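You operate a simulated robot arm through the tools that you are given. There is no shell and no other tool.

You are at the controls of a simulated robot arm. One attempt, no reset.

JOB
Lock the blue plate into the tripod head.
Fine: set the balance dial to the plate's number; leave pan and tilt alone.

Only the result counts: the job must be done as asked and must still hold three seconds after the hand-in. Knocking over, shifting, dropping, spilling or breaking anything else fails it.

ROBOT AND FRAMES
A 7-joint arm with a two-finger parallel gripper, fixed in place. Base frame: the origin is on the floor under the middle of its stand, x ahead of it, y to its left, z up. Readings come in m, degrees, newtons and seconds.
With the tool pointing down near the work surface it reaches from about 0.52 to 0.96 m from the base axis. Its first joint turns from -166.0 to 166.0 degrees. Payload 3.91 kg.
Tool frame: the origin (TCP) lies between the finger pads and is the grasp point; the fingertips stand 0.03 m ahead of it; z points along the fingers, y is the line along which they close. The gripper opens to 0.11 m. The fingers are 0.02 m wide and 0.01 m thick; the gripper's body (0.048 by 0.112 m) begins 0.055 m behind the TCP.
Orientation is that of the tool frame in the base frame, as a unit quaternion [x, y, z, w]. With the fingers straight down and closing along the base's y, the tool's x points along the base's -x, its y along +y and its z along -z.

CONTROLS
- The arm moves only by the tool arm_command. Its argument "motion" is a list of rows, each a list of 6 numbers: the shift along the base's x, y, z in m, then the turn, a rotation vector about the base's x, y, z in degrees. In form: [[dx, dy, dz, ax, ay, az], ...]. A call has 1 to 20 rows; each row is the pose to reach, as a shift and turn from the pose commanded when the call began. "fingers" is the gripper command, from -1 (fully open) to 1 (shut), values between in proportion, set as the call begins (left out, the last holds). Rows are played at 5 a second. More than 0.05 m and 8.6 degrees between two rows, or a gripper value outside its range, and nothing of the call is played. Where a pose cannot be reached the arm comes as near as it can. A force on the tool above 40 N (or 10 N above the force at the start of the call, whichever is more), or a blocked arm, ends the call early, and 0.2 s more pass. Each finger travels about 0.072 m/s and halts on what it meets, pressing with about 30 N; the grip force reading is that of the motor and also rises with nothing between the fingers. The clock runs only during rows and for 0.2 s after the last one: add rows that repeat a pose to give the fingers time. The reply holds the time, the measured pose of the TCP, the force on the tool along the base axes, the opening and the grip force, in the units named above and with some noise, with the torque about the TCP (base axes, N m) and any sound that the robot's microphone picked up.
- Cameras (640 x 400 px; columns grow to the right, rows downward): "scene" is fixed at [0.0482, 0.4989, 1.6537]; the picture's right is [-0.54, -0.84, 0.00], its down [-0.48, 0.31, -0.82] and it looks along [0.69, -0.45, -0.57] (base axes); focal length 369 px, centre (320, 200). "wrist" rides on the gripper at [0.072, 0.017, -0.103] in the tool frame; the picture's right is [-0.23, 0.97, 0.00], its down [-0.76, -0.18, -0.62] and it looks along [-0.61, -0.14, 0.78] (tool axes); focal length 222 px, centre (320, 200). There is no depth. A picture from a camera that has moved, and an enlarged one, comes with that camera's place and axes in the base frame and with its lens.
- grab_frame(camera): a new picture of that camera. It takes no simulated time.
- move_column(by): slides the trunk up (or, below 0, down) by that many m; the arm rides with it, the base frame stays. It gives what a move gives, with no picture.
- zoom(camera, box): a new picture of the part [left, top, right, bottom] of that camera's present view, enlarged. It takes no simulated time.
- sign_off(): hands the job in; it is judged then, once.

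Places have to be worked out from the pictures, the camera data and where the tool is seen. Open the gripper and draw the arm clear of the work before you hand the job in, unless the task says otherwise.

The tools are called after "Request:" by a JSON object that holds its "method" and its "body". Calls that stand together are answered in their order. arm_command: Moves the arm, as the interface text tells. Its arguments: {"type":"object","properties":{"motion":{"type":"array","items":{"type":"array","items":{"type":"number"}}},"fingers":{"type":"number"}},"required":["motion"]} The other tools are called the same way: move_column (by) moves the trunk up or down; grab_frame (camera) takes a picture; zoom (camera, box) takes an enlarged picture of a part of a camera's view; sign_off () hands the job in.

At the start:

```text
t: 0.0
tcp_pos: [0.5188, 0.0763, 1.2391]
orientation: [0.0, 1.0, 0.0, 0.0]
force: [-0.3, -0.1, 0.2]
ft_torque: [-0.03, -0.01, 0.0]
opening: 0.11
finger_force: 0.0
trunk travel left (down, up): [-0.625, 0.057]
```

scene: 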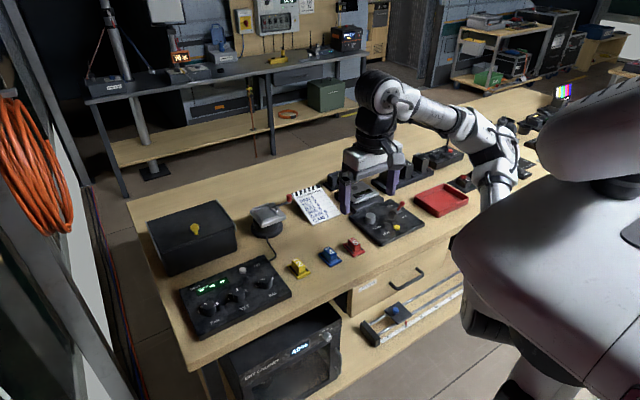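
wrist: 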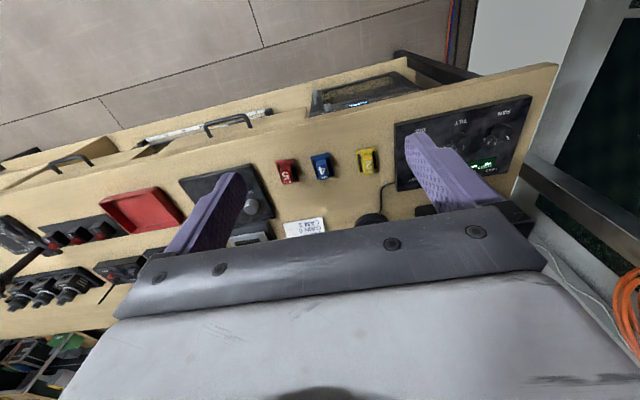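

I'll start by looking closely at the scene: the plates, the tripod head and the dial unit.

Request:
{"method": "zoom", "body": {"camera": "scene", "box": [140, 180, 300, 350]}}

Request:
{"method": "zoom", "body": {"camera": "scene", "box": [270, 160, 480, 290]}}

Request:
{"method": "zoom", "body": {"camera": "wrist", "box": [170, 80, 540, 260]}}

Request:
{"method": "zoom", "body": {"camera": "scene", "box": [220, 250, 480, 400]}}

```text
2.35 times, centred on (220, 265) of scene
camera zoom: at [0.0482, 0.4989, 1.6537], right [-0.54, -0.84, 0.0], down [-0.48, 0.31, -0.82], along [0.69, -0.45, -0.57], focal length 868 px, centre (555, 47)
```

zoom: 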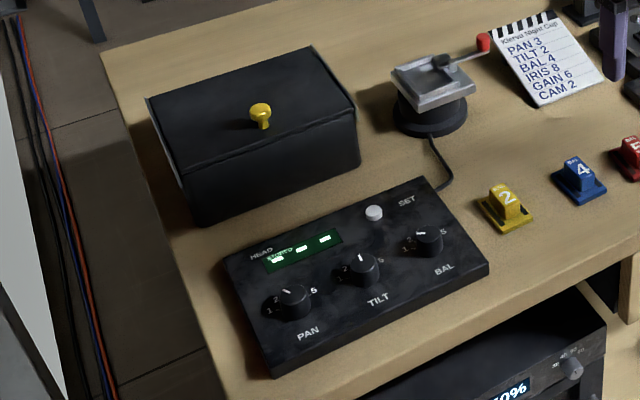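

```text
3.05 times, centred on (375, 225) of scene
camera zoom: at [0.0482, 0.4989, 1.6537], right [-0.54, -0.84, 0.0], down [-0.48, 0.31, -0.82], along [0.69, -0.45, -0.57], focal length 1124 px, centre (152, 124)
```

zoom: 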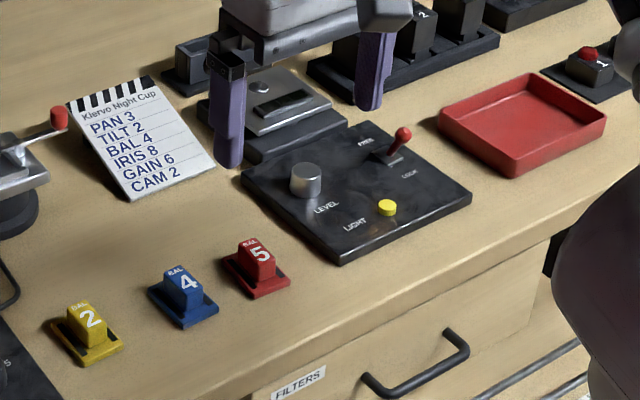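

```text
1.73 times, centred on (355, 170) of wrist
camera zoom: at [0.4473, 0.0938, 1.3401], right [0.23, 0.97, 0.0], down [0.76, -0.18, 0.62], along [0.61, -0.14, -0.78], focal length 384 px, centre (260, 252)
```

zoom: 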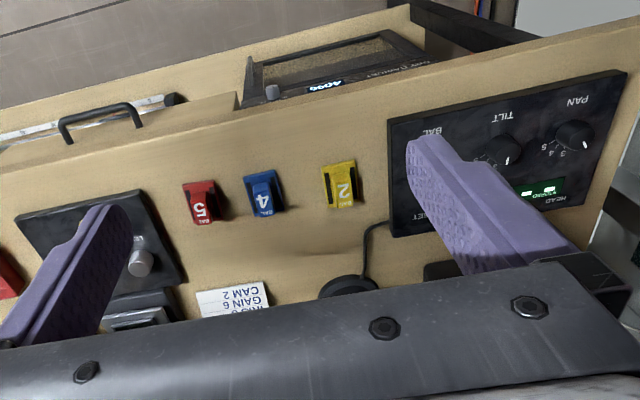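

```text
2.46 times, centred on (350, 325) of scene
camera zoom: at [0.0482, 0.4989, 1.6537], right [-0.54, -0.84, 0.0], down [-0.48, 0.31, -0.82], along [0.69, -0.45, -0.57], focal length 908 px, centre (246, -108)
```

zoom: 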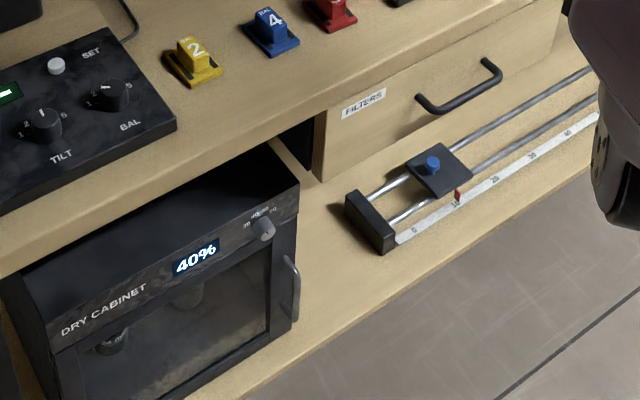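

The blue plate carries "4", and the tripod head, with its red-knob lever, is wired to the HEAD panel. I'll zoom in on each part for details.

Request:
{"method": "zoom", "body": {"camera": "scene", "box": [240, 190, 304, 230]}}

Request:
{"method": "zoom", "body": {"camera": "scene", "box": [176, 250, 296, 340]}}

Request:
{"method": "zoom", "body": {"camera": "scene", "box": [284, 230, 380, 290]}}

Request:
{"method": "zoom", "body": {"camera": "wrist", "box": [290, 130, 400, 200]}}

```text
10.00 times, centred on (272, 210) of scene
camera zoom: at [0.0482, 0.4989, 1.6537], right [-0.54, -0.84, 0.0], down [-0.48, 0.31, -0.82], along [0.69, -0.45, -0.57], focal length 3687 px, centre (800, 100)
```

zoom: 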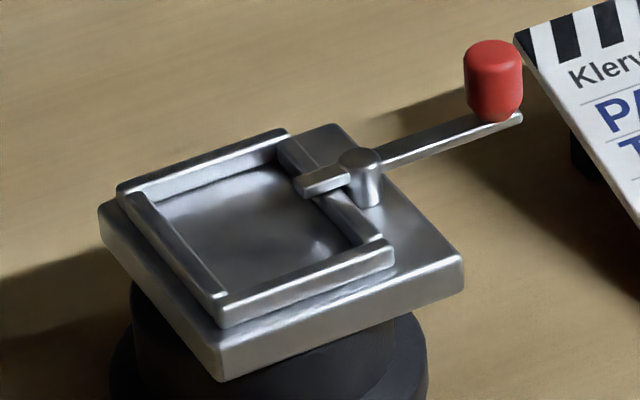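

```text
4.44 times, centred on (236, 295) of scene
camera zoom: at [0.0482, 0.4989, 1.6537], right [-0.54, -0.84, 0.0], down [-0.48, 0.31, -0.82], along [0.69, -0.45, -0.57], focal length 1639 px, centre (693, -222)
```

zoom: 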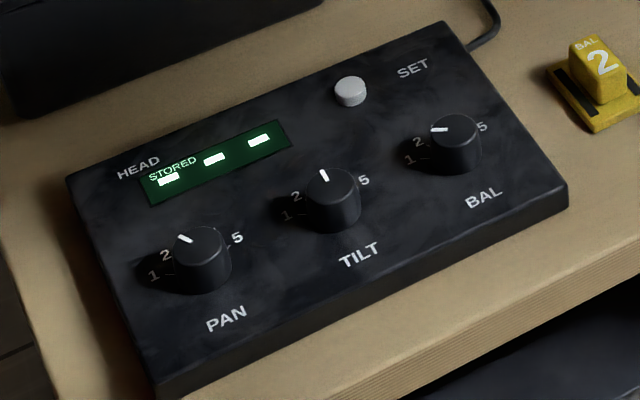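

```text
6.67 times, centred on (332, 260) of scene
camera zoom: at [0.0482, 0.4989, 1.6537], right [-0.54, -0.84, 0.0], down [-0.48, 0.31, -0.82], along [0.69, -0.45, -0.57], focal length 2458 px, centre (240, -200)
```

zoom: 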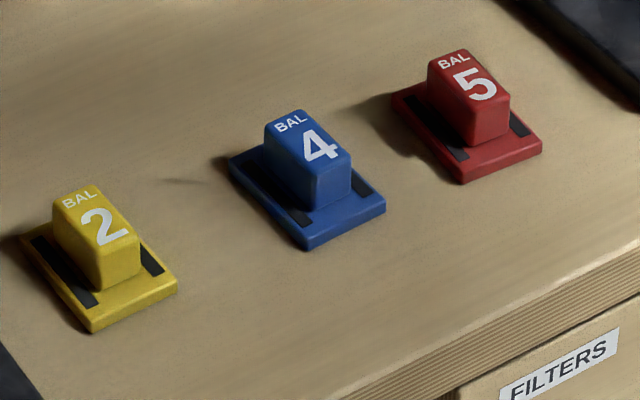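

```text
5.71 times, centred on (345, 165) of wrist
camera zoom: at [0.4473, 0.0938, 1.3401], right [0.23, 0.97, 0.0], down [0.76, -0.18, 0.62], along [0.61, -0.14, -0.78], focal length 1269 px, centre (177, 400)
```

zoom: 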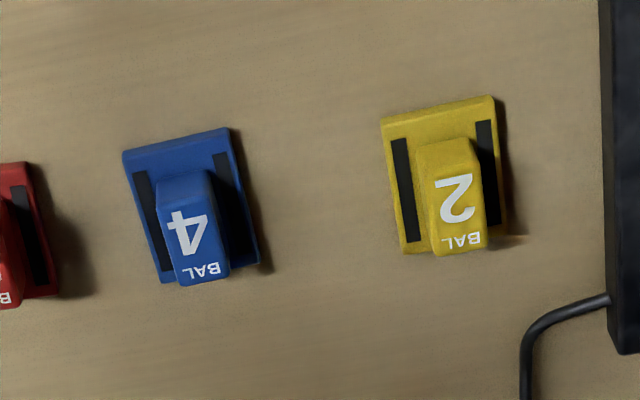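

The triangulated estimates are: table at z≈0.86, blue plate near (0.71, 0.035), head near (0.93, 0.13), BAL knob near (0.71, 0.24). I'll move to a vantage point well above the table for a closer wrist view of the head.

Request:
{"method": "arm_command", "body": {"motion": [[0.04, 0.016, -0.015, 0, 0, 0], [0.08, 0.032, -0.03, 0, 0, 0], [0.12, 0.048, -0.045, 0, 0, 0], [0.16, 0.064, -0.06, 0, 0, 0], [0.2, 0.08, -0.075, 0, 0, 0], [0.24, 0.095, -0.09, 0, 0, 0], [0.24, 0.095, -0.09, 0, 0, 0]], "fingers": -1}}

```text
t: 1.6
tcp_pos: [0.7596, 0.1693, 1.1466]
orientation: [-0.001, 1.0, 0.0, 0.001]
force: [-0.4, -0.3, 0.7]
ft_torque: [0.01, 0.02, 0.02]
opening: 0.11
finger_force: 0.1
trunk travel left (down, up): [-0.625, 0.057]
```

The arm arrived at (0.76, 0.17, 1.147). I'll take pictures from here.

Request:
{"method": "grab_frame", "body": {"camera": "wrist"}}

Request:
{"method": "grab_frame", "body": {"camera": "scene"}}

```text
taken
camera wrist: at [0.6878, 0.1874, 1.2489], right [0.23, 0.97, 0.0], down [0.76, -0.18, 0.62], along [0.61, -0.14, -0.78], focal length 222 px, centre (320, 200)
```

wrist: 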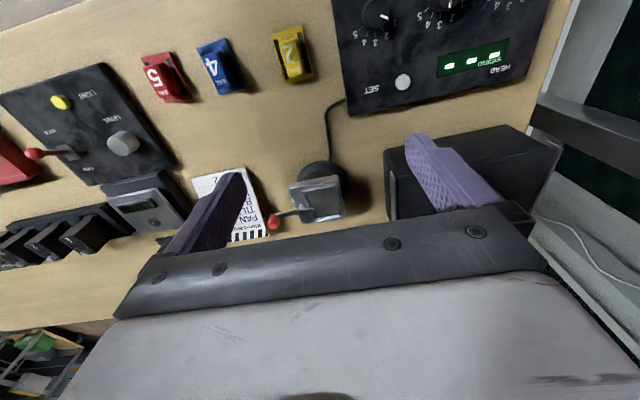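

```text
taken
```

scene: 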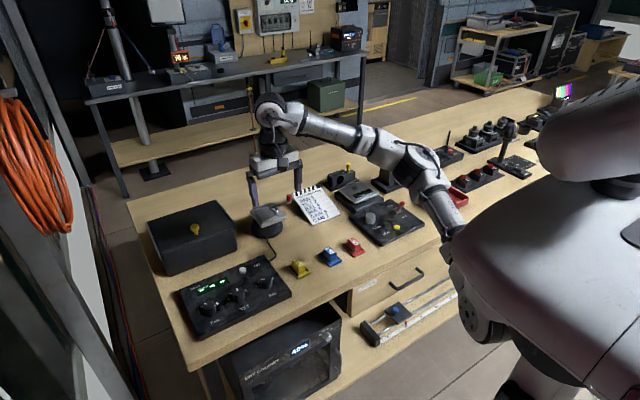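

Request:
{"method": "zoom", "body": {"camera": "wrist", "box": [260, 145, 372, 215]}}

Request:
{"method": "zoom", "body": {"camera": "wrist", "box": [330, 0, 554, 140]}}

Request:
{"method": "zoom", "body": {"camera": "wrist", "box": [130, 10, 322, 130]}}

```text
5.71 times, centred on (316, 180) of wrist
camera zoom: at [0.6878, 0.1874, 1.2489], right [0.23, 0.97, 0.0], down [0.76, -0.18, 0.62], along [0.61, -0.14, -0.78], focal length 1269 px, centre (343, 314)
```

zoom: 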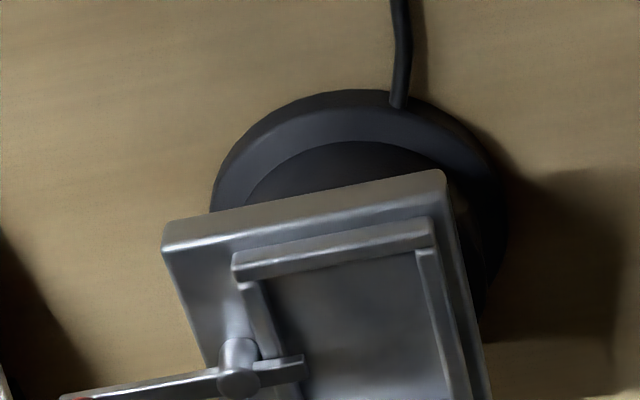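

```text
2.86 times, centred on (442, 70) of wrist
camera zoom: at [0.6878, 0.1874, 1.2489], right [0.23, 0.97, 0.0], down [0.76, -0.18, 0.62], along [0.61, -0.14, -0.78], focal length 635 px, centre (-29, 571)
```

zoom: 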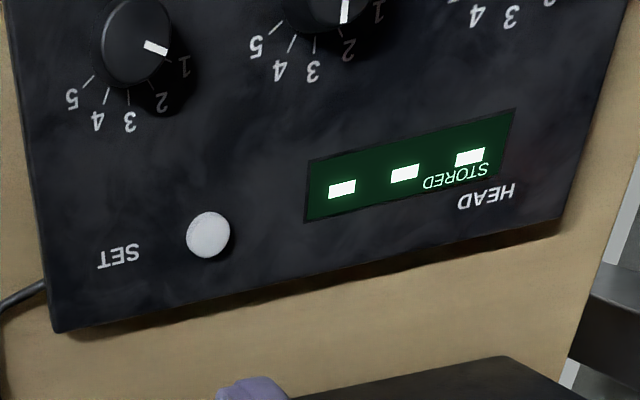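

```text
3.33 times, centred on (226, 70) of wrist
camera zoom: at [0.6878, 0.1874, 1.2489], right [0.23, 0.97, 0.0], down [0.76, -0.18, 0.62], along [0.61, -0.14, -0.78], focal length 740 px, centre (633, 633)
```

zoom: 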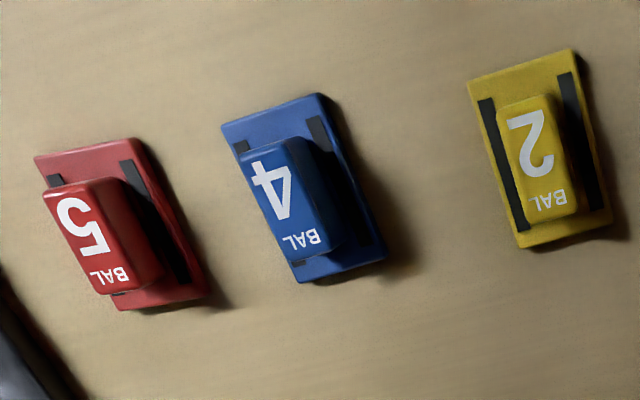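

The display only reads "STORED – – –". The BAL mark points near 1, and the digits run clockwise 1 to 5 as seen from the robot's side. Next I'll look at the rest of the head.

Request:
{"method": "zoom", "body": {"camera": "wrist", "box": [256, 165, 368, 235]}}

Request:
{"method": "zoom", "body": {"camera": "scene", "box": [225, 170, 321, 230]}}

Request:
{"method": "zoom", "body": {"camera": "wrist", "box": [330, 0, 426, 60]}}

```text
5.71 times, centred on (312, 200) of wrist
camera zoom: at [0.6878, 0.1874, 1.2489], right [0.23, 0.97, 0.0], down [0.76, -0.18, 0.62], along [0.61, -0.14, -0.78], focal length 1269 px, centre (366, 200)
```

zoom: 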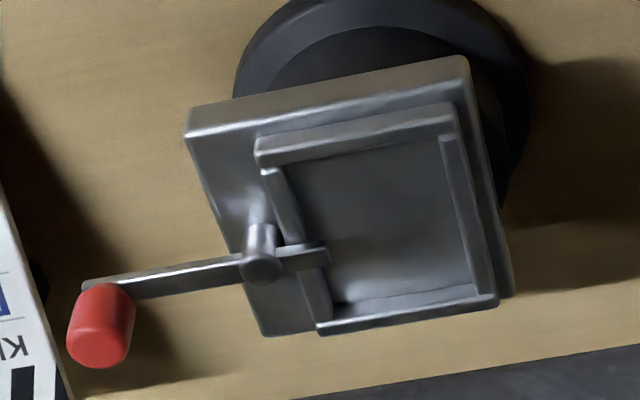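

```text
6.67 times, centred on (273, 200) of scene
camera zoom: at [0.0482, 0.4989, 1.6537], right [-0.54, -0.84, 0.0], down [-0.48, 0.31, -0.82], along [0.69, -0.45, -0.57], focal length 2458 px, centre (633, 200)
```

zoom: 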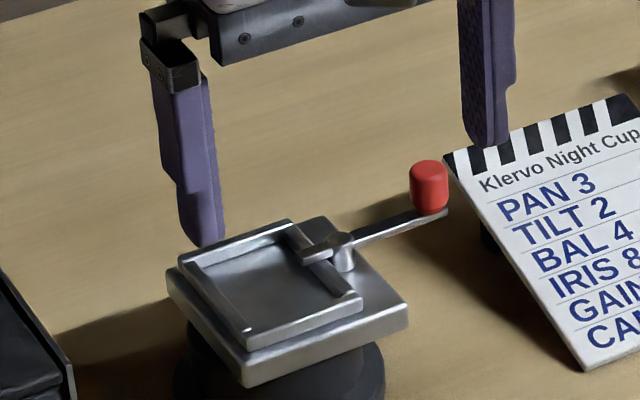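

```text
6.67 times, centred on (378, 30) of wrist
camera zoom: at [0.6878, 0.1874, 1.2489], right [0.23, 0.97, 0.0], down [0.76, -0.18, 0.62], along [0.61, -0.14, -0.78], focal length 1481 px, centre (-67, 1333)
```

zoom: 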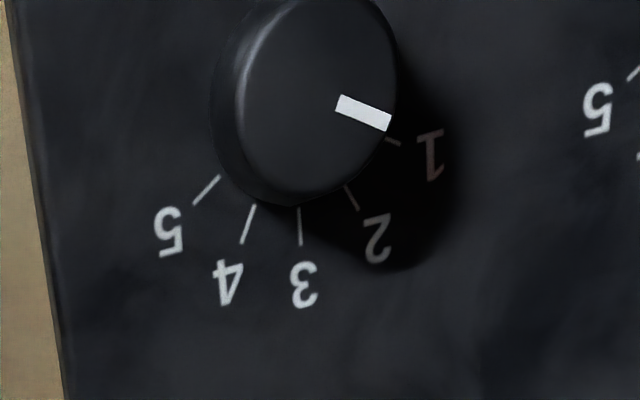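

The rail frame of the head comes out at x 0.897–0.972, y 0.10–0.162, top z≈0.947. The lever pivot is near (0.929, 0.096), and its red knob near (0.934, 0.043) with its top at z≈0.978. I'll go closer, staying above everything, to refine these.

Request:
{"method": "arm_command", "body": {"motion": [[0.03, -0.017, -0.024, 0, 0, 0], [0.06, -0.035, -0.048, 0, 0, 0], [0.09, -0.052, -0.07, 0, 0, 0], [0.11, -0.07, -0.087, 0, 0, 0], [0.11, -0.07, -0.087, 0, 0, 0]]}}

Request:
{"method": "grab_frame", "body": {"camera": "wrist"}}

```text
t: 2.8
tcp_pos: [0.8691, 0.1015, 1.0604]
orientation: [0.0, 1.0, 0.0, 0.0]
force: [0.3, -0.3, -0.4]
ft_torque: [-0.02, 0.01, -0.03]
opening: 0.1099
finger_force: 0.0
trunk travel left (down, up): [-0.625, 0.057]
```

```text
taken
camera wrist: at [0.7965, 0.1188, 1.1623], right [0.23, 0.97, 0.0], down [0.76, -0.18, 0.62], along [0.61, -0.14, -0.78], focal length 222 px, centre (320, 200)
```

wrist: 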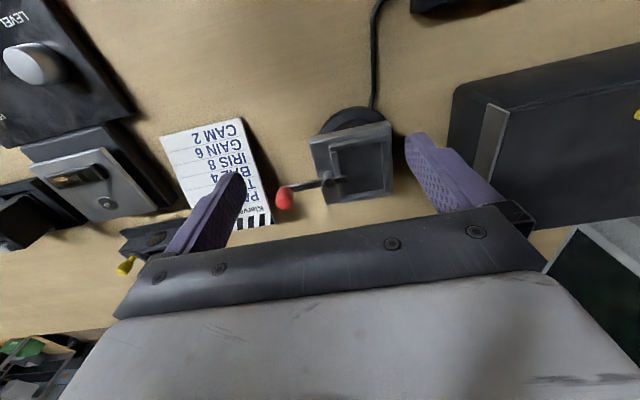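

Request:
{"method": "zoom", "body": {"camera": "wrist", "box": [264, 120, 408, 210]}}

Request:
{"method": "zoom", "body": {"camera": "scene", "box": [232, 180, 328, 240]}}

```text
4.44 times, centred on (336, 165) of wrist
camera zoom: at [0.7965, 0.1188, 1.1623], right [0.23, 0.97, 0.0], down [0.76, -0.18, 0.62], along [0.61, -0.14, -0.78], focal length 987 px, centre (249, 356)
```

zoom: 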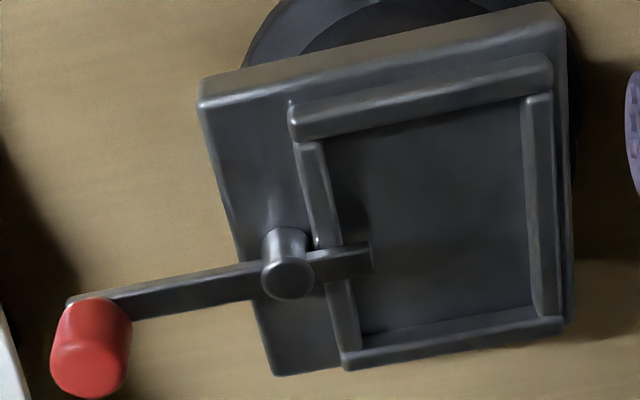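

```text
6.67 times, centred on (280, 210) of scene
camera zoom: at [0.0482, 0.4989, 1.6537], right [-0.54, -0.84, 0.0], down [-0.48, 0.31, -0.82], along [0.69, -0.45, -0.57], focal length 2458 px, centre (587, 133)
```

zoom: 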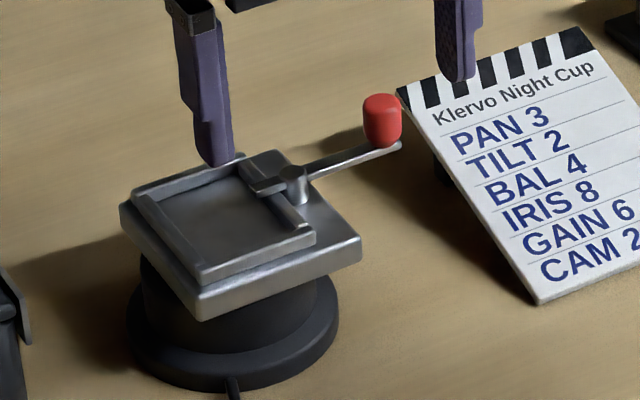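

I'll look closer at the pivot and tab, where there might be a stop pin.

Request:
{"method": "zoom", "body": {"camera": "wrist", "box": [308, 160, 356, 190]}}

Request:
{"method": "zoom", "body": {"camera": "scene", "box": [260, 195, 308, 225]}}

```text
13.33 times, centred on (332, 175) of wrist
camera zoom: at [0.7965, 0.1188, 1.1623], right [0.23, 0.97, 0.0], down [0.76, -0.18, 0.62], along [0.61, -0.14, -0.78], focal length 2962 px, centre (160, 533)
```

zoom: 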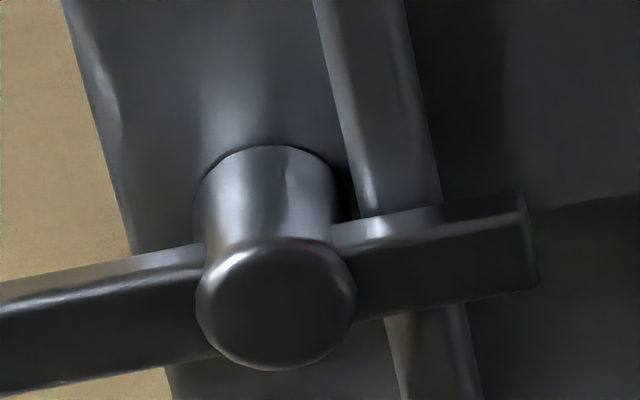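

```text
13.33 times, centred on (284, 210) of scene
camera zoom: at [0.0482, 0.4989, 1.6537], right [-0.54, -0.84, 0.0], down [-0.48, 0.31, -0.82], along [0.69, -0.45, -0.57], focal length 4916 px, centre (800, 67)
```

zoom: 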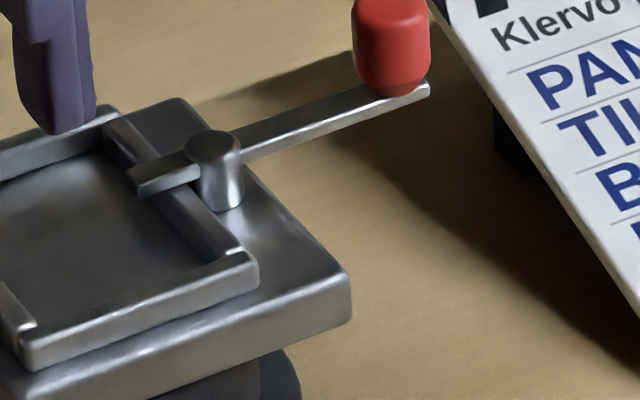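

There is no stop pin. The tab overhangs the recess, so the lever must be swung open first. I'll turn the tool +90° so the fingers close along x, part-close them, and hover over the red knob at (0.931, 0.048).

Request:
{"method": "arm_command", "body": {"motion": [[0.006, -0.005, 0, 0, 0, 8.2], [0.012, -0.01, 0, 0, 0, 16.4], [0.018, -0.015, 0, 0, 0, 24.6], [0.024, -0.02, 0, 0, 0, 32.8], [0.03, -0.025, 0, 0, 0, 41], [0.036, -0.03, 0, 0, 0, 49.2], [0.042, -0.035, 0, 0, 0, 57.4], [0.048, -0.04, 0, 0, 0, 65.6], [0.054, -0.045, 0, 0, 0, 73.8], [0.06, -0.05, 0, 0, 0, 82], [0.062, -0.0535, 0, 0, 0, 90], [0.062, -0.0535, 0, 0, 0, 90]], "fingers": 0.364}}

Request:
{"method": "grab_frame", "body": {"camera": "wrist"}}

Request:
{"method": "zoom", "body": {"camera": "scene", "box": [232, 150, 360, 230]}}

```text
t: 5.4
tcp_pos: [0.8858, 0.0814, 0.979]
orientation: [-0.398, 0.892, -0.166, 0.133]
force: [0.0, -0.7, -0.1]
ft_torque: [-0.02, -0.02, -0.03]
opening: 0.0347
finger_force: 0.0
out of reach, approached as far as the arm can: row 4, 5, 6, 7, 8, 9, 10, 11, 12
trunk travel left (down, up): [-0.625, 0.057]
```

```text
taken
camera wrist: at [0.7901, 0.056, 1.0573], right [-0.5, 0.78, -0.37], down [0.38, 0.58, 0.72], along [0.78, 0.22, -0.59], focal length 222 px, centre (320, 200)
```

wrist: 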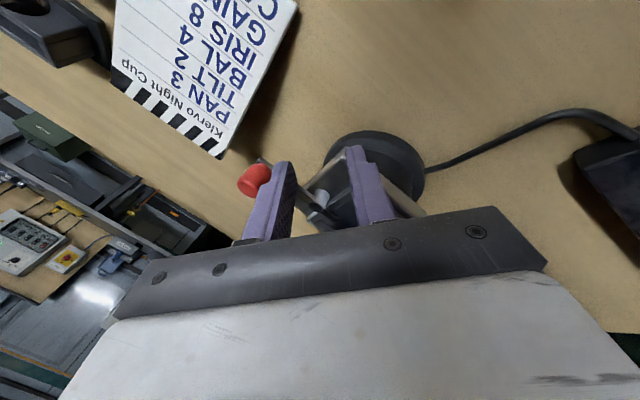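

```text
5.00 times, centred on (296, 190) of scene
camera zoom: at [0.0482, 0.4989, 1.6537], right [-0.54, -0.84, 0.0], down [-0.48, 0.31, -0.82], along [0.69, -0.45, -0.57], focal length 1844 px, centre (440, 250)
```

zoom: 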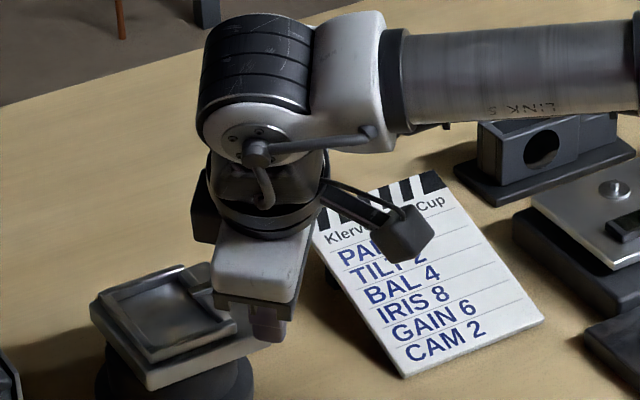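

The target with that yaw was out of reach. The arm sagged to z=0.979 with a tilt, but forces are near zero, so nothing was touched. I'll back straight up in a small step and check how the command reference behaves.

Request:
{"method": "arm_command", "body": {"motion": [[0, 0, 0.02, 0, 0, 0]]}}

```text
t: 5.8
tcp_pos: [0.8851, 0.0795, 0.9893]
orientation: [-0.397, 0.893, -0.165, 0.135]
force: [0.1, -0.3, 0.2]
ft_torque: [0.01, -0.03, 0.04]
opening: 0.0351
finger_force: 0.1
out of reach, approached as far as the arm can: row 1
trunk travel left (down, up): [-0.625, 0.057]
```

It rose slightly but is still at the reach boundary. I'll pull back towards the robot and up.

Request:
{"method": "arm_command", "body": {"motion": [[-0.03, 0.0, 0.02, 0, 0, 0], [-0.06, 0.0, 0.04, 0, 0, 0], [-0.09, 0.0, 0.06, 0, 0, 0], [-0.12, 0.0, 0.08, 0, 0, 0]]}}

```text
t: 6.8
tcp_pos: [0.7632, 0.0793, 1.0692]
orientation: [-0.398, 0.893, -0.166, 0.133]
force: [0.5, -0.6, 0.9]
ft_torque: [-0.02, 0.01, 0.0]
opening: 0.0351
finger_force: 0.1
trunk travel left (down, up): [-0.625, 0.057]
```

The reference follows the achieved pose, so I have full control again. Now I'll straighten the tool, taking out the ~24.5° tilt.

Request:
{"method": "arm_command", "body": {"motion": [[0, 0, 0.01, 3.74, 7.26, 0], [0, 0, 0.02, 7.47, 14.5, 0], [0, 0, 0.03, 11.2, 21.8, 0], [0, 0, 0.03, 11.2, 21.8, 0]]}}

```text
t: 7.8
tcp_pos: [0.7637, 0.0797, 1.0997]
orientation: [-0.406, 0.914, 0.0, 0.0]
force: [0.5, 1.1, -0.1]
ft_torque: [-0.02, -0.01, 0.02]
opening: 0.0349
finger_force: 0.1
trunk travel left (down, up): [-0.625, 0.057]
```

The tool is straight down again, with yaw about 48°. I'll test whether yaw 90° is reachable here at shorter range, to separate a yaw limit from a radius limit.

Request:
{"method": "arm_command", "body": {"motion": [[0, 0, 0, 0, 0, 8.4], [0, 0, 0, 0, 0, 16.8], [0, 0, 0, 0, 0, 25.2], [0, 0, 0, 0, 0, 33.6], [0, 0, 0, 0, 0, 42]]}}

```text
t: 9.0
tcp_pos: [0.571, 0.1793, 1.0888]
orientation: [-0.698, 0.716, -0.002, 0.002]
force: [-0.9, -0.7, 0.2]
ft_torque: [0.03, 0.01, -0.01]
opening: 0.0348
finger_force: 0.0
out of reach, approached as far as the arm can: row 1, 2, 3, 4, 5
trunk travel left (down, up): [-0.625, 0.057]
```

So positive yaw is the limited direction: the arm slid inwards but still reached about 89°. I'll turn back to yaw 0 and then test negative yaw.

Request:
{"method": "arm_command", "body": {"motion": [[0.0, 0, 0.0, 0, 0, -8.4], [0.0, 0, 0.0, 0, 0, -16.8], [0.02, -0.01, 0.0, 0, 0, -25.2], [0.04, -0.02, 0.0, 0, 0, -33.6], [0.06, -0.03, 0.0, 0, 0, -42], [0.08, -0.04, 0.0, 0, 0, -50.4], [0.1, -0.05, 0.0, 0, 0, -58.8], [0.12, -0.06, 0.0, 0, 0, -67.2], [0.14, -0.08, 0.0, 0, 0, -75.6], [0.16, -0.09, 0.0, 0, 0, -84], [0.18, -0.1, 0.0, 0, 0, -89], [0.18, -0.1, 0.0, 0, 0, -89]]}}

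Request:
{"method": "arm_command", "body": {"motion": [[0, 0, 0, 0, 0, -8.4], [0, 0, 0, 0, 0, -16.8], [0, 0, 0, 0, 0, -25.2], [0, 0, 0, 0, 0, -33.6], [0, 0, 0, 0, 0, -42], [0, 0, 0, 0, 0, -50.4], [0, 0, 0, 0, 0, -58.8], [0, 0, 0, 0, 0, -67.2], [0, 0, 0, 0, 0, -75.6], [0, 0, 0, 0, 0, -84], [0, 0, 0, 0, 0, -90]]}}

```text
t: 11.6
tcp_pos: [0.75, 0.0784, 1.0838]
orientation: [-0.008, 1.0, -0.001, 0.0]
force: [0.1, -0.2, 0.0]
ft_torque: [0.0, 0.01, -0.02]
opening: 0.0352
finger_force: 0.1
trunk travel left (down, up): [-0.625, 0.057]
```

```text
t: 14.0
tcp_pos: [0.7504, 0.0787, 1.0837]
orientation: [0.701, 0.713, -0.001, 0.0]
force: [0.0, -0.2, -0.6]
ft_torque: [0.0, -0.01, 0.0]
opening: 0.035
finger_force: 0.1
trunk travel left (down, up): [-0.625, 0.057]
```

Negative yaw works fine. I'll check how far it continues, towards −170°, at this safe spot.

Request:
{"method": "arm_command", "body": {"motion": [[0, 0, 0, 0, 0, -8.4], [0, 0, 0, 0, 0, -16.8], [0, 0, 0, 0, 0, -25.2], [0, 0, 0, 0, 0, -33.6], [0, 0, 0, 0, 0, -42], [0, 0, 0, 0, 0, -50.4], [0, 0, 0, 0, 0, -58.8], [0, 0, 0, 0, 0, -67.2], [0, 0, 0, 0, 0, -75.6], [0, 0, 0, 0, 0, -84]]}}

Request:
{"method": "grab_frame", "body": {"camera": "wrist"}}

```text
t: 16.2
tcp_pos: [0.7501, 0.0786, 1.0849]
orientation: [0.998, 0.06, 0.0, -0.001]
force: [-0.4, -0.4, -0.4]
ft_torque: [-0.01, -0.01, -0.03]
opening: 0.035
finger_force: 0.1
trunk travel left (down, up): [-0.625, 0.057]
```

```text
taken
camera wrist: at [0.8241, 0.0706, 1.1869], right [-0.11, -0.99, 0.0], down [-0.78, 0.08, 0.62], along [-0.62, 0.07, -0.78], focal length 222 px, centre (320, 200)
```

wrist: 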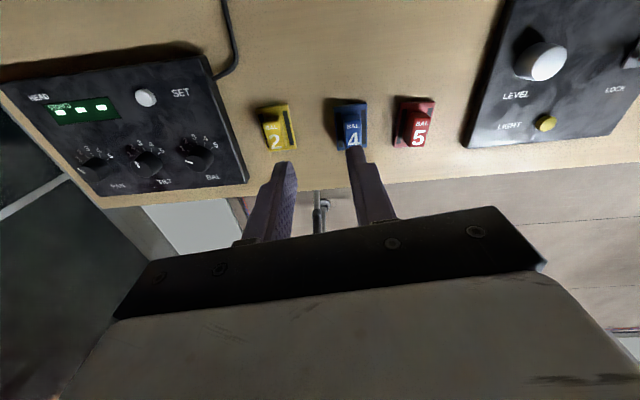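

Yaw from about +45° to −173° is available. This view shows the dials and the blue plate from the far side, so I'll zoom in.

Request:
{"method": "zoom", "body": {"camera": "wrist", "box": [60, 120, 260, 200]}}

Request:
{"method": "zoom", "body": {"camera": "wrist", "box": [250, 85, 450, 165]}}

```text
3.20 times, centred on (160, 160) of wrist
camera zoom: at [0.8241, 0.0706, 1.1869], right [-0.11, -0.99, 0.0], down [-0.78, 0.08, 0.62], along [-0.62, 0.07, -0.78], focal length 711 px, centre (832, 328)
```

zoom: 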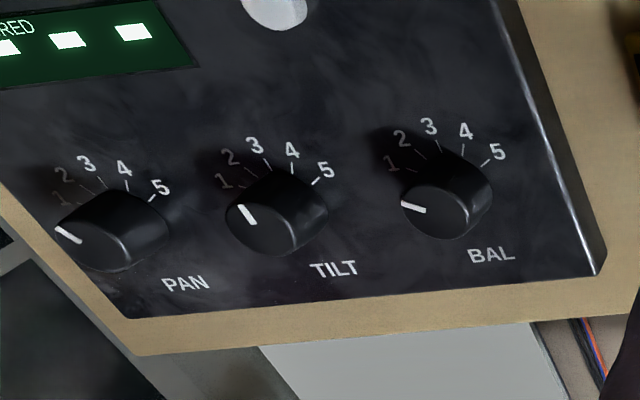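

```text
3.20 times, centred on (350, 125) of wrist
camera zoom: at [0.8241, 0.0706, 1.1869], right [-0.11, -0.99, 0.0], down [-0.78, 0.08, 0.62], along [-0.62, 0.07, -0.78], focal length 711 px, centre (224, 440)
```

zoom: 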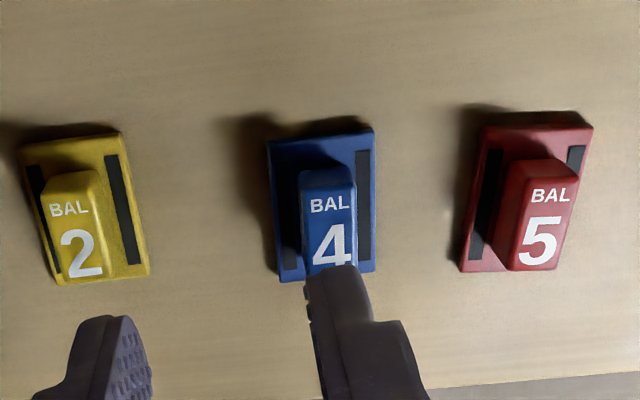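

BAL currently points at 1. Next, the lever: turn back to yaw −90° while moving over the red knob, staying high at z≈1.06.

Request:
{"method": "arm_command", "body": {"motion": [[0.012, -0.003, 0, 0, 0, 8.3], [0.024, -0.006, 0, 0, 0, 16.6], [0.036, -0.009, 0, 0, 0, 24.9], [0.048, -0.012, 0, 0, 0, 33.2], [0.06, -0.015, 0, 0, 0, 41.5], [0.072, -0.018, 0, 0, 0, 49.8], [0.084, -0.021, 0, 0, 0, 58.1], [0.096, -0.024, 0, 0, 0, 66.4], [0.108, -0.027, -0.005, 0, 0, 74.7], [0.12, -0.0306, -0.01, 0, 0, 83.1]]}}

Request:
{"method": "arm_command", "body": {"motion": [[0.02, 0, -0.01, 0, 0, 0], [0.04, 0, -0.02, 0, 0, 0], [0.061, 0, -0.03, 0, 0, 0], [0.061, 0, -0.03, 0, 0, 0]]}}

```text
t: 18.4
tcp_pos: [0.8711, 0.0484, 1.0741]
orientation: [0.706, 0.708, -0.001, 0.001]
force: [0.4, -0.3, -0.7]
ft_torque: [0.01, 0.01, 0.0]
opening: 0.0351
finger_force: 0.0
trunk travel left (down, up): [-0.625, 0.057]
```

```text
t: 19.4
tcp_pos: [0.9311, 0.0471, 1.0435]
orientation: [0.707, 0.708, -0.001, 0.0]
force: [-0.5, -0.2, 0.3]
ft_torque: [0.02, -0.02, -0.01]
opening: 0.0354
finger_force: 0.1
trunk travel left (down, up): [-0.625, 0.057]
```

The reach is fine at yaw −90°. Now hovering at (0.931, 0.047, 1.0435), I'll check alignment with the knob.

Request:
{"method": "grab_frame", "body": {"camera": "wrist"}}

Request:
{"method": "zoom", "body": {"camera": "wrist", "box": [240, 100, 400, 240]}}

Request:
{"method": "zoom", "body": {"camera": "scene", "box": [232, 150, 360, 230]}}

```text
taken
camera wrist: at [0.9477, 0.12, 1.1456], right [0.97, -0.23, 0.0], down [-0.18, -0.76, 0.62], along [-0.14, -0.61, -0.78], focal length 222 px, centre (320, 200)
```

wrist: 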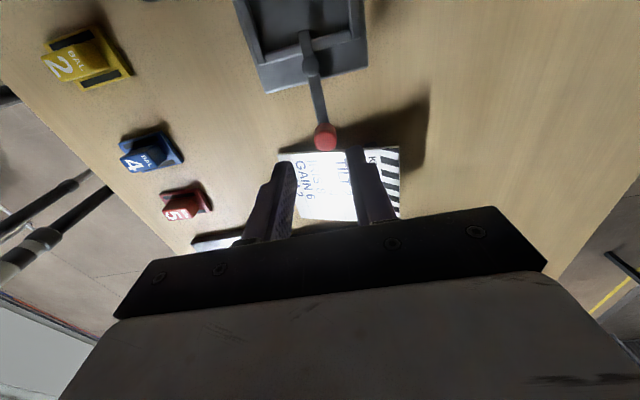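

```text
2.86 times, centred on (320, 170) of wrist
camera zoom: at [0.9477, 0.12, 1.1456], right [0.97, -0.23, 0.0], down [-0.18, -0.76, 0.62], along [-0.14, -0.61, -0.78], focal length 635 px, centre (320, 286)
```

zoom: 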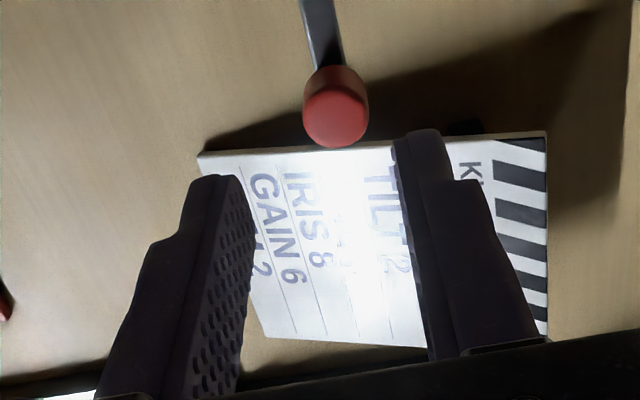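

```text
5.00 times, centred on (296, 190) of scene
camera zoom: at [0.0482, 0.4989, 1.6537], right [-0.54, -0.84, 0.0], down [-0.48, 0.31, -0.82], along [0.69, -0.45, -0.57], focal length 1844 px, centre (440, 250)
```

zoom: 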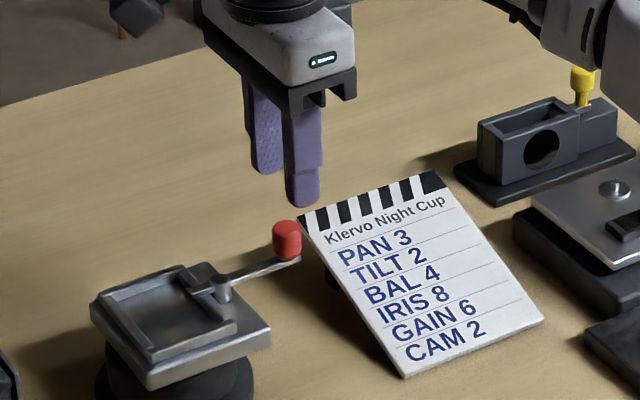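

The knob top comes out near (0.934, 0.048), between the fingers, and the card edge is about 1 cm clear at y≈0.025–0.03. I'll descend with a slight +y bias to straddle the knob, with fingertips at z≈0.954.

Request:
{"method": "arm_command", "body": {"motion": [[0.002, 0.005, -0.01, 0, 0, 0], [0.002, 0.005, -0.025, 0, 0, 0], [0.002, 0.005, -0.04, 0, 0, 0], [0.002, 0.005, -0.05, 0, 0, 0], [0.002, 0.005, -0.0595, 0, 0, 0], [0.002, 0.005, -0.0595, 0, 0, 0]]}}

Request:
{"method": "grab_frame", "body": {"camera": "wrist"}}

Request:
{"method": "zoom", "body": {"camera": "scene", "box": [232, 160, 360, 240]}}

```text
t: 20.8
tcp_pos: [0.9319, 0.0524, 0.987]
orientation: [0.706, 0.708, -0.002, 0.0]
force: [-0.3, -0.5, 0.4]
ft_torque: [0.02, 0.0, -0.01]
opening: 0.0351
finger_force: 0.0
trunk travel left (down, up): [-0.625, 0.057]
```

```text
taken
camera wrist: at [0.9495, 0.1254, 1.0876], right [0.97, -0.23, 0.0], down [-0.17, -0.76, 0.62], along [-0.14, -0.61, -0.78], focal length 222 px, centre (320, 200)
```

wrist: 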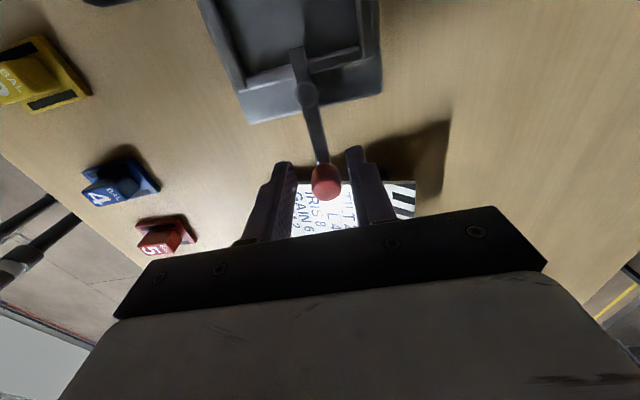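

```text
5.00 times, centred on (296, 200) of scene
camera zoom: at [0.0482, 0.4989, 1.6537], right [-0.54, -0.84, 0.0], down [-0.48, 0.31, -0.82], along [0.69, -0.45, -0.57], focal length 1844 px, centre (440, 200)
```

zoom: 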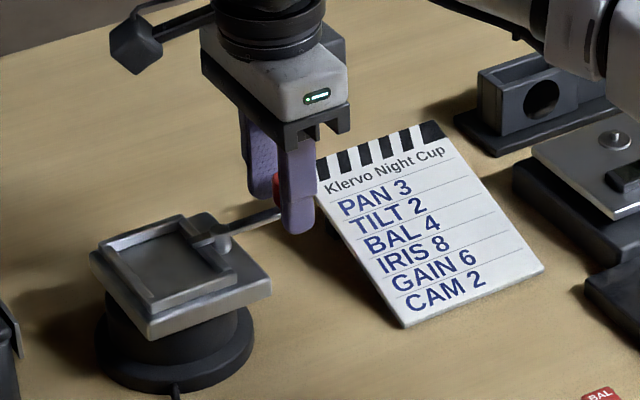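

The knob is straddled. I'll narrow to a loose cage with a 0.024 m opening, then try the first 16° of swing towards the robot and watch the force.

Request:
{"method": "arm_command", "body": {"motion": [[0, 0, 0, 0, 0, 0], [0, 0, 0, 0, 0, 0]], "fingers": 0.5636}}

Request:
{"method": "arm_command", "body": {"motion": [[-0.0032, 0.0001, 0, 0, 0, -4], [-0.0064, 0.0002, 0, 0, 0, -8], [-0.0096, 0.0006, 0, 0, 0, -12], [-0.01265, 0.0012, 0, 0, 0, -16]]}}

Request:
{"method": "grab_frame", "body": {"camera": "wrist"}}

Request:
{"method": "zoom", "body": {"camera": "scene", "box": [232, 180, 328, 240]}}

```text
t: 21.4
tcp_pos: [0.9325, 0.0524, 0.9855]
orientation: [0.706, 0.708, -0.001, 0.0]
force: [0.3, 0.5, -0.9]
ft_torque: [-0.01, 0.0, 0.04]
opening: 0.0239
finger_force: 0.0
trunk travel left (down, up): [-0.625, 0.057]
```

```text
t: 22.4
tcp_pos: [0.9192, 0.0526, 0.9843]
orientation: [0.799, 0.602, -0.001, -0.001]
force: [-0.8, 0.4, 1.4]
ft_torque: [0.0, 0.03, 0.0]
opening: 0.0242
finger_force: 0.0
trunk travel left (down, up): [-0.625, 0.057]
```

```text
taken
camera wrist: at [0.9562, 0.1195, 1.0874], right [0.87, -0.49, 0.0], down [-0.38, -0.68, 0.62], along [-0.3, -0.55, -0.78], focal length 222 px, centre (320, 200)
```

wrist: 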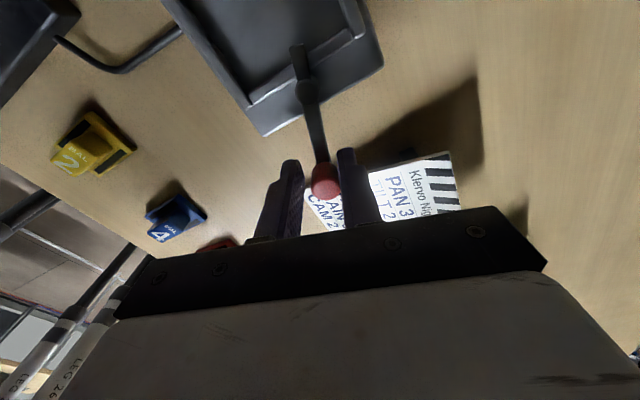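

```text
6.67 times, centred on (280, 210) of scene
camera zoom: at [0.0482, 0.4989, 1.6537], right [-0.54, -0.84, 0.0], down [-0.48, 0.31, -0.82], along [0.69, -0.45, -0.57], focal length 2458 px, centre (587, 133)
```

zoom: 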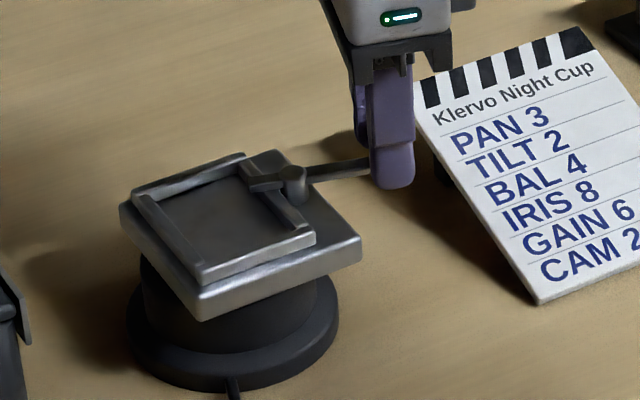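

The lever swings this way with almost no force, so it opens towards the robot. I'll continue the arc to 48°.

Request:
{"method": "arm_command", "body": {"motion": [[-0.0061, 0.0019, 0, 0, 0, -8], [-0.0118, 0.0047, 0, 0, 0, -16], [-0.0171, 0.0082, 0, 0, 0, -24], [-0.0219, 0.0124, 0, 0, 0, -32]]}}

Request:
{"method": "zoom", "body": {"camera": "scene", "box": [232, 180, 328, 240]}}

```text
t: 23.4
tcp_pos: [0.8988, 0.0655, 0.9838]
orientation: [0.933, 0.359, -0.001, -0.001]
force: [0.0, 0.2, -0.9]
ft_torque: [0.01, -0.03, 0.01]
opening: 0.0241
finger_force: 0.1
trunk travel left (down, up): [-0.625, 0.057]
```

```text
6.67 times, centred on (280, 210) of scene
camera zoom: at [0.0482, 0.4989, 1.6537], right [-0.54, -0.84, 0.0], down [-0.48, 0.31, -0.82], along [0.69, -0.45, -0.57], focal length 2458 px, centre (587, 133)
```

zoom: 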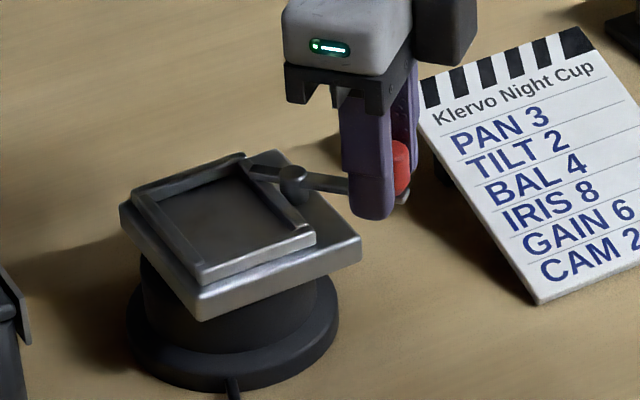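

The lever follows and the head stays put. I'll continue to about 80°.

Request:
{"method": "arm_command", "body": {"motion": [[-0.0041, 0.0048, 0, 0, 0, -8], [-0.0076, 0.0102, 0, 0, 0, -16], [-0.0102, 0.016, 0, 0, 0, -24], [-0.012, 0.0221, 0, 0, 0, -32]]}}

Request:
{"method": "zoom", "body": {"camera": "scene", "box": [232, 180, 328, 240]}}

Request:
{"method": "grab_frame", "body": {"camera": "wrist"}}

```text
t: 24.4
tcp_pos: [0.8861, 0.0855, 0.9841]
orientation: [0.996, 0.086, -0.001, 0.0]
force: [1.9, -4.1, 0.3]
ft_torque: [-0.11, -0.02, -0.01]
opening: 0.026
finger_force: 2.3
trunk travel left (down, up): [-0.625, 0.057]
```

```text
6.67 times, centred on (280, 210) of scene
camera zoom: at [0.0482, 0.4989, 1.6537], right [-0.54, -0.84, 0.0], down [-0.48, 0.31, -0.82], along [0.69, -0.45, -0.57], focal length 2458 px, centre (587, 133)
```

zoom: 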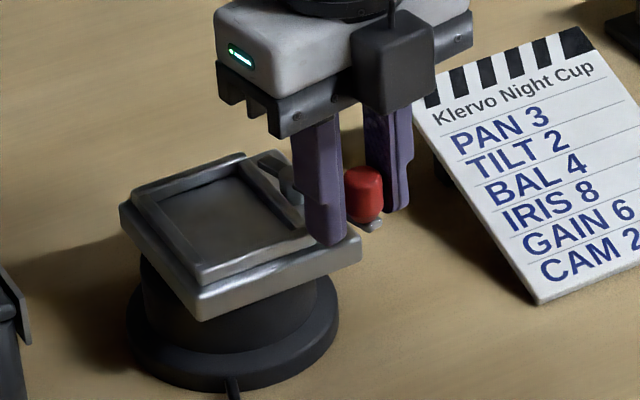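

```text
taken
camera wrist: at [0.961, 0.0831, 1.0863], right [-0.06, -1.0, 0.0], down [-0.78, 0.04, 0.62], along [-0.62, 0.04, -0.78], focal length 222 px, centre (320, 200)
```

wrist: 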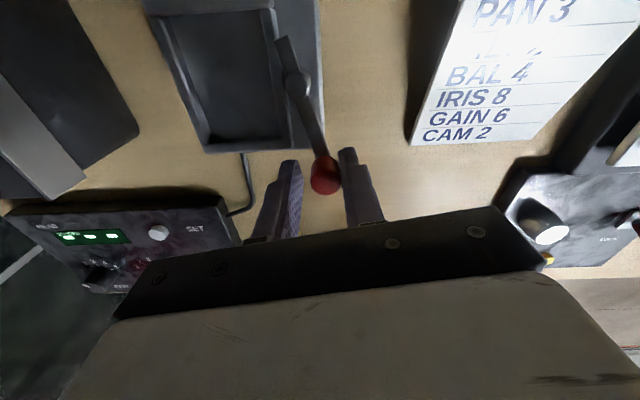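

There is now a slight resistance (−4 N in y), which could be the lever's end stop. I'll look closely at the lever and tab.

Request:
{"method": "zoom", "body": {"camera": "wrist", "box": [200, 0, 400, 210]}}

Request:
{"method": "zoom", "body": {"camera": "scene", "box": [256, 190, 304, 220]}}

```text
1.90 times, centred on (300, 105) of wrist
camera zoom: at [0.961, 0.0831, 1.0863], right [-0.06, -1.0, 0.0], down [-0.78, 0.04, 0.62], along [-0.62, 0.04, -0.78], focal length 423 px, centre (358, 381)
```

zoom: 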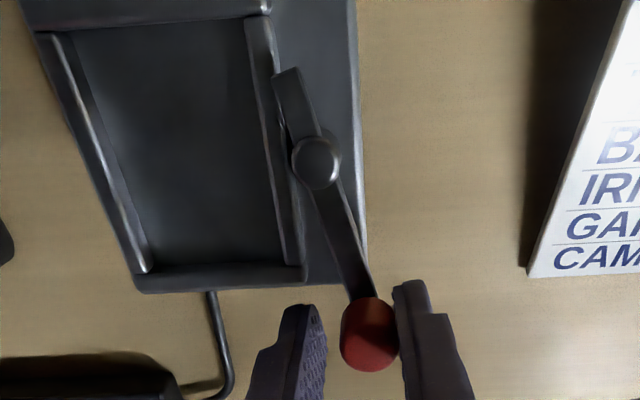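

```text
13.33 times, centred on (280, 205) of scene
camera zoom: at [0.0482, 0.4989, 1.6537], right [-0.54, -0.84, 0.0], down [-0.48, 0.31, -0.82], along [0.69, -0.45, -0.57], focal length 4916 px, centre (853, 133)
```

zoom: 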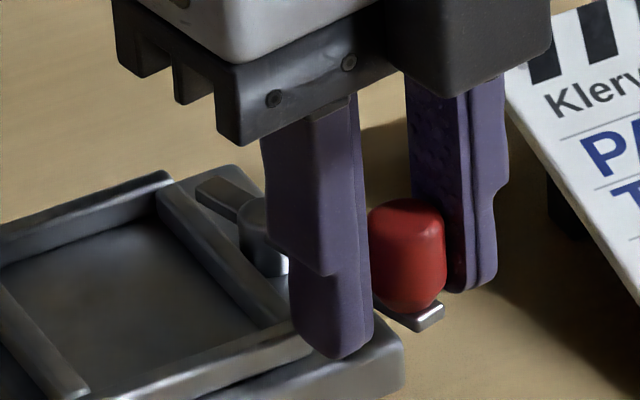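

The lever is at about 76° and its tab now lies outside the rail, clear of the recess. I'll open the fingers a bit and lift straight up.

Request:
{"method": "arm_command", "body": {"motion": [[0, 0, 0, 0, 0, 0], [0, 0, 0, 0, 0, 0]], "fingers": 0.364}}

Request:
{"method": "arm_command", "body": {"motion": [[0, 0, 0.02, 0, 0, 0], [0, 0, 0.05, 0, 0, 0], [0, 0, 0.09, 0, 0, 0], [-0.03, 0, 0.12, 0, 0, 0], [-0.06, 0, 0.13, 0, 0, 0], [-0.09, 0, 0.13, 0, 0, 0]]}}

Request:
{"method": "zoom", "body": {"camera": "scene", "box": [232, 180, 328, 240]}}

Request:
{"method": "grab_frame", "body": {"camera": "wrist"}}

```text
t: 25.0
tcp_pos: [0.8854, 0.0881, 0.9834]
orientation: [0.996, 0.088, -0.001, -0.001]
force: [0.0, -0.4, 0.2]
ft_torque: [0.03, 0.01, -0.02]
opening: 0.035
finger_force: 0.1
trunk travel left (down, up): [-0.625, 0.057]
```

```text
t: 26.4
tcp_pos: [0.7964, 0.0894, 1.1147]
orientation: [0.996, 0.088, 0.0, -0.001]
force: [0.2, 0.4, -0.1]
ft_torque: [0.01, -0.02, 0.03]
opening: 0.035
finger_force: 0.2
trunk travel left (down, up): [-0.625, 0.057]
```

```text
6.67 times, centred on (280, 210) of scene
camera zoom: at [0.0482, 0.4989, 1.6537], right [-0.54, -0.84, 0.0], down [-0.48, 0.31, -0.82], along [0.69, -0.45, -0.57], focal length 2458 px, centre (587, 133)
```

zoom: 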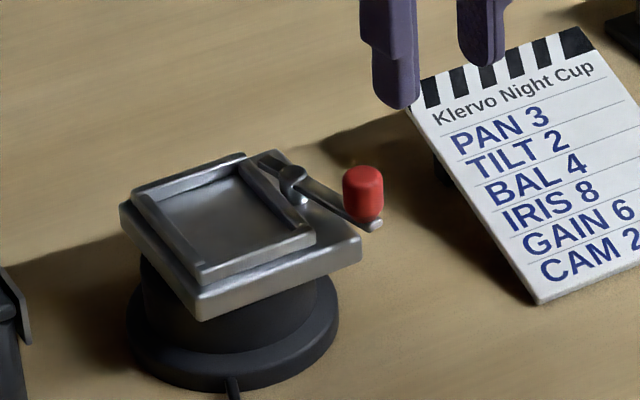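

```text
taken
camera wrist: at [0.8716, 0.0854, 1.2176], right [-0.05, -1.0, 0.0], down [-0.78, 0.04, 0.62], along [-0.62, 0.03, -0.78], focal length 222 px, centre (320, 200)
```

wrist: 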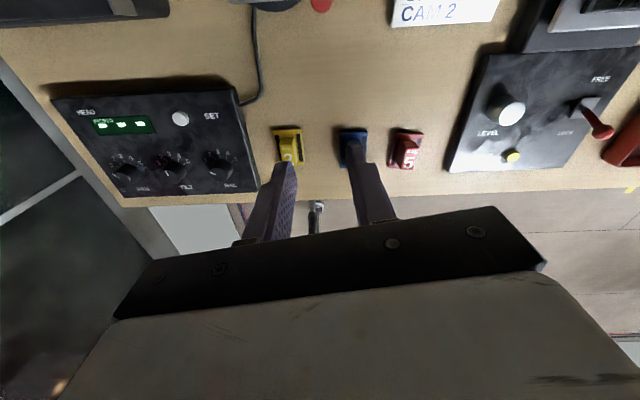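

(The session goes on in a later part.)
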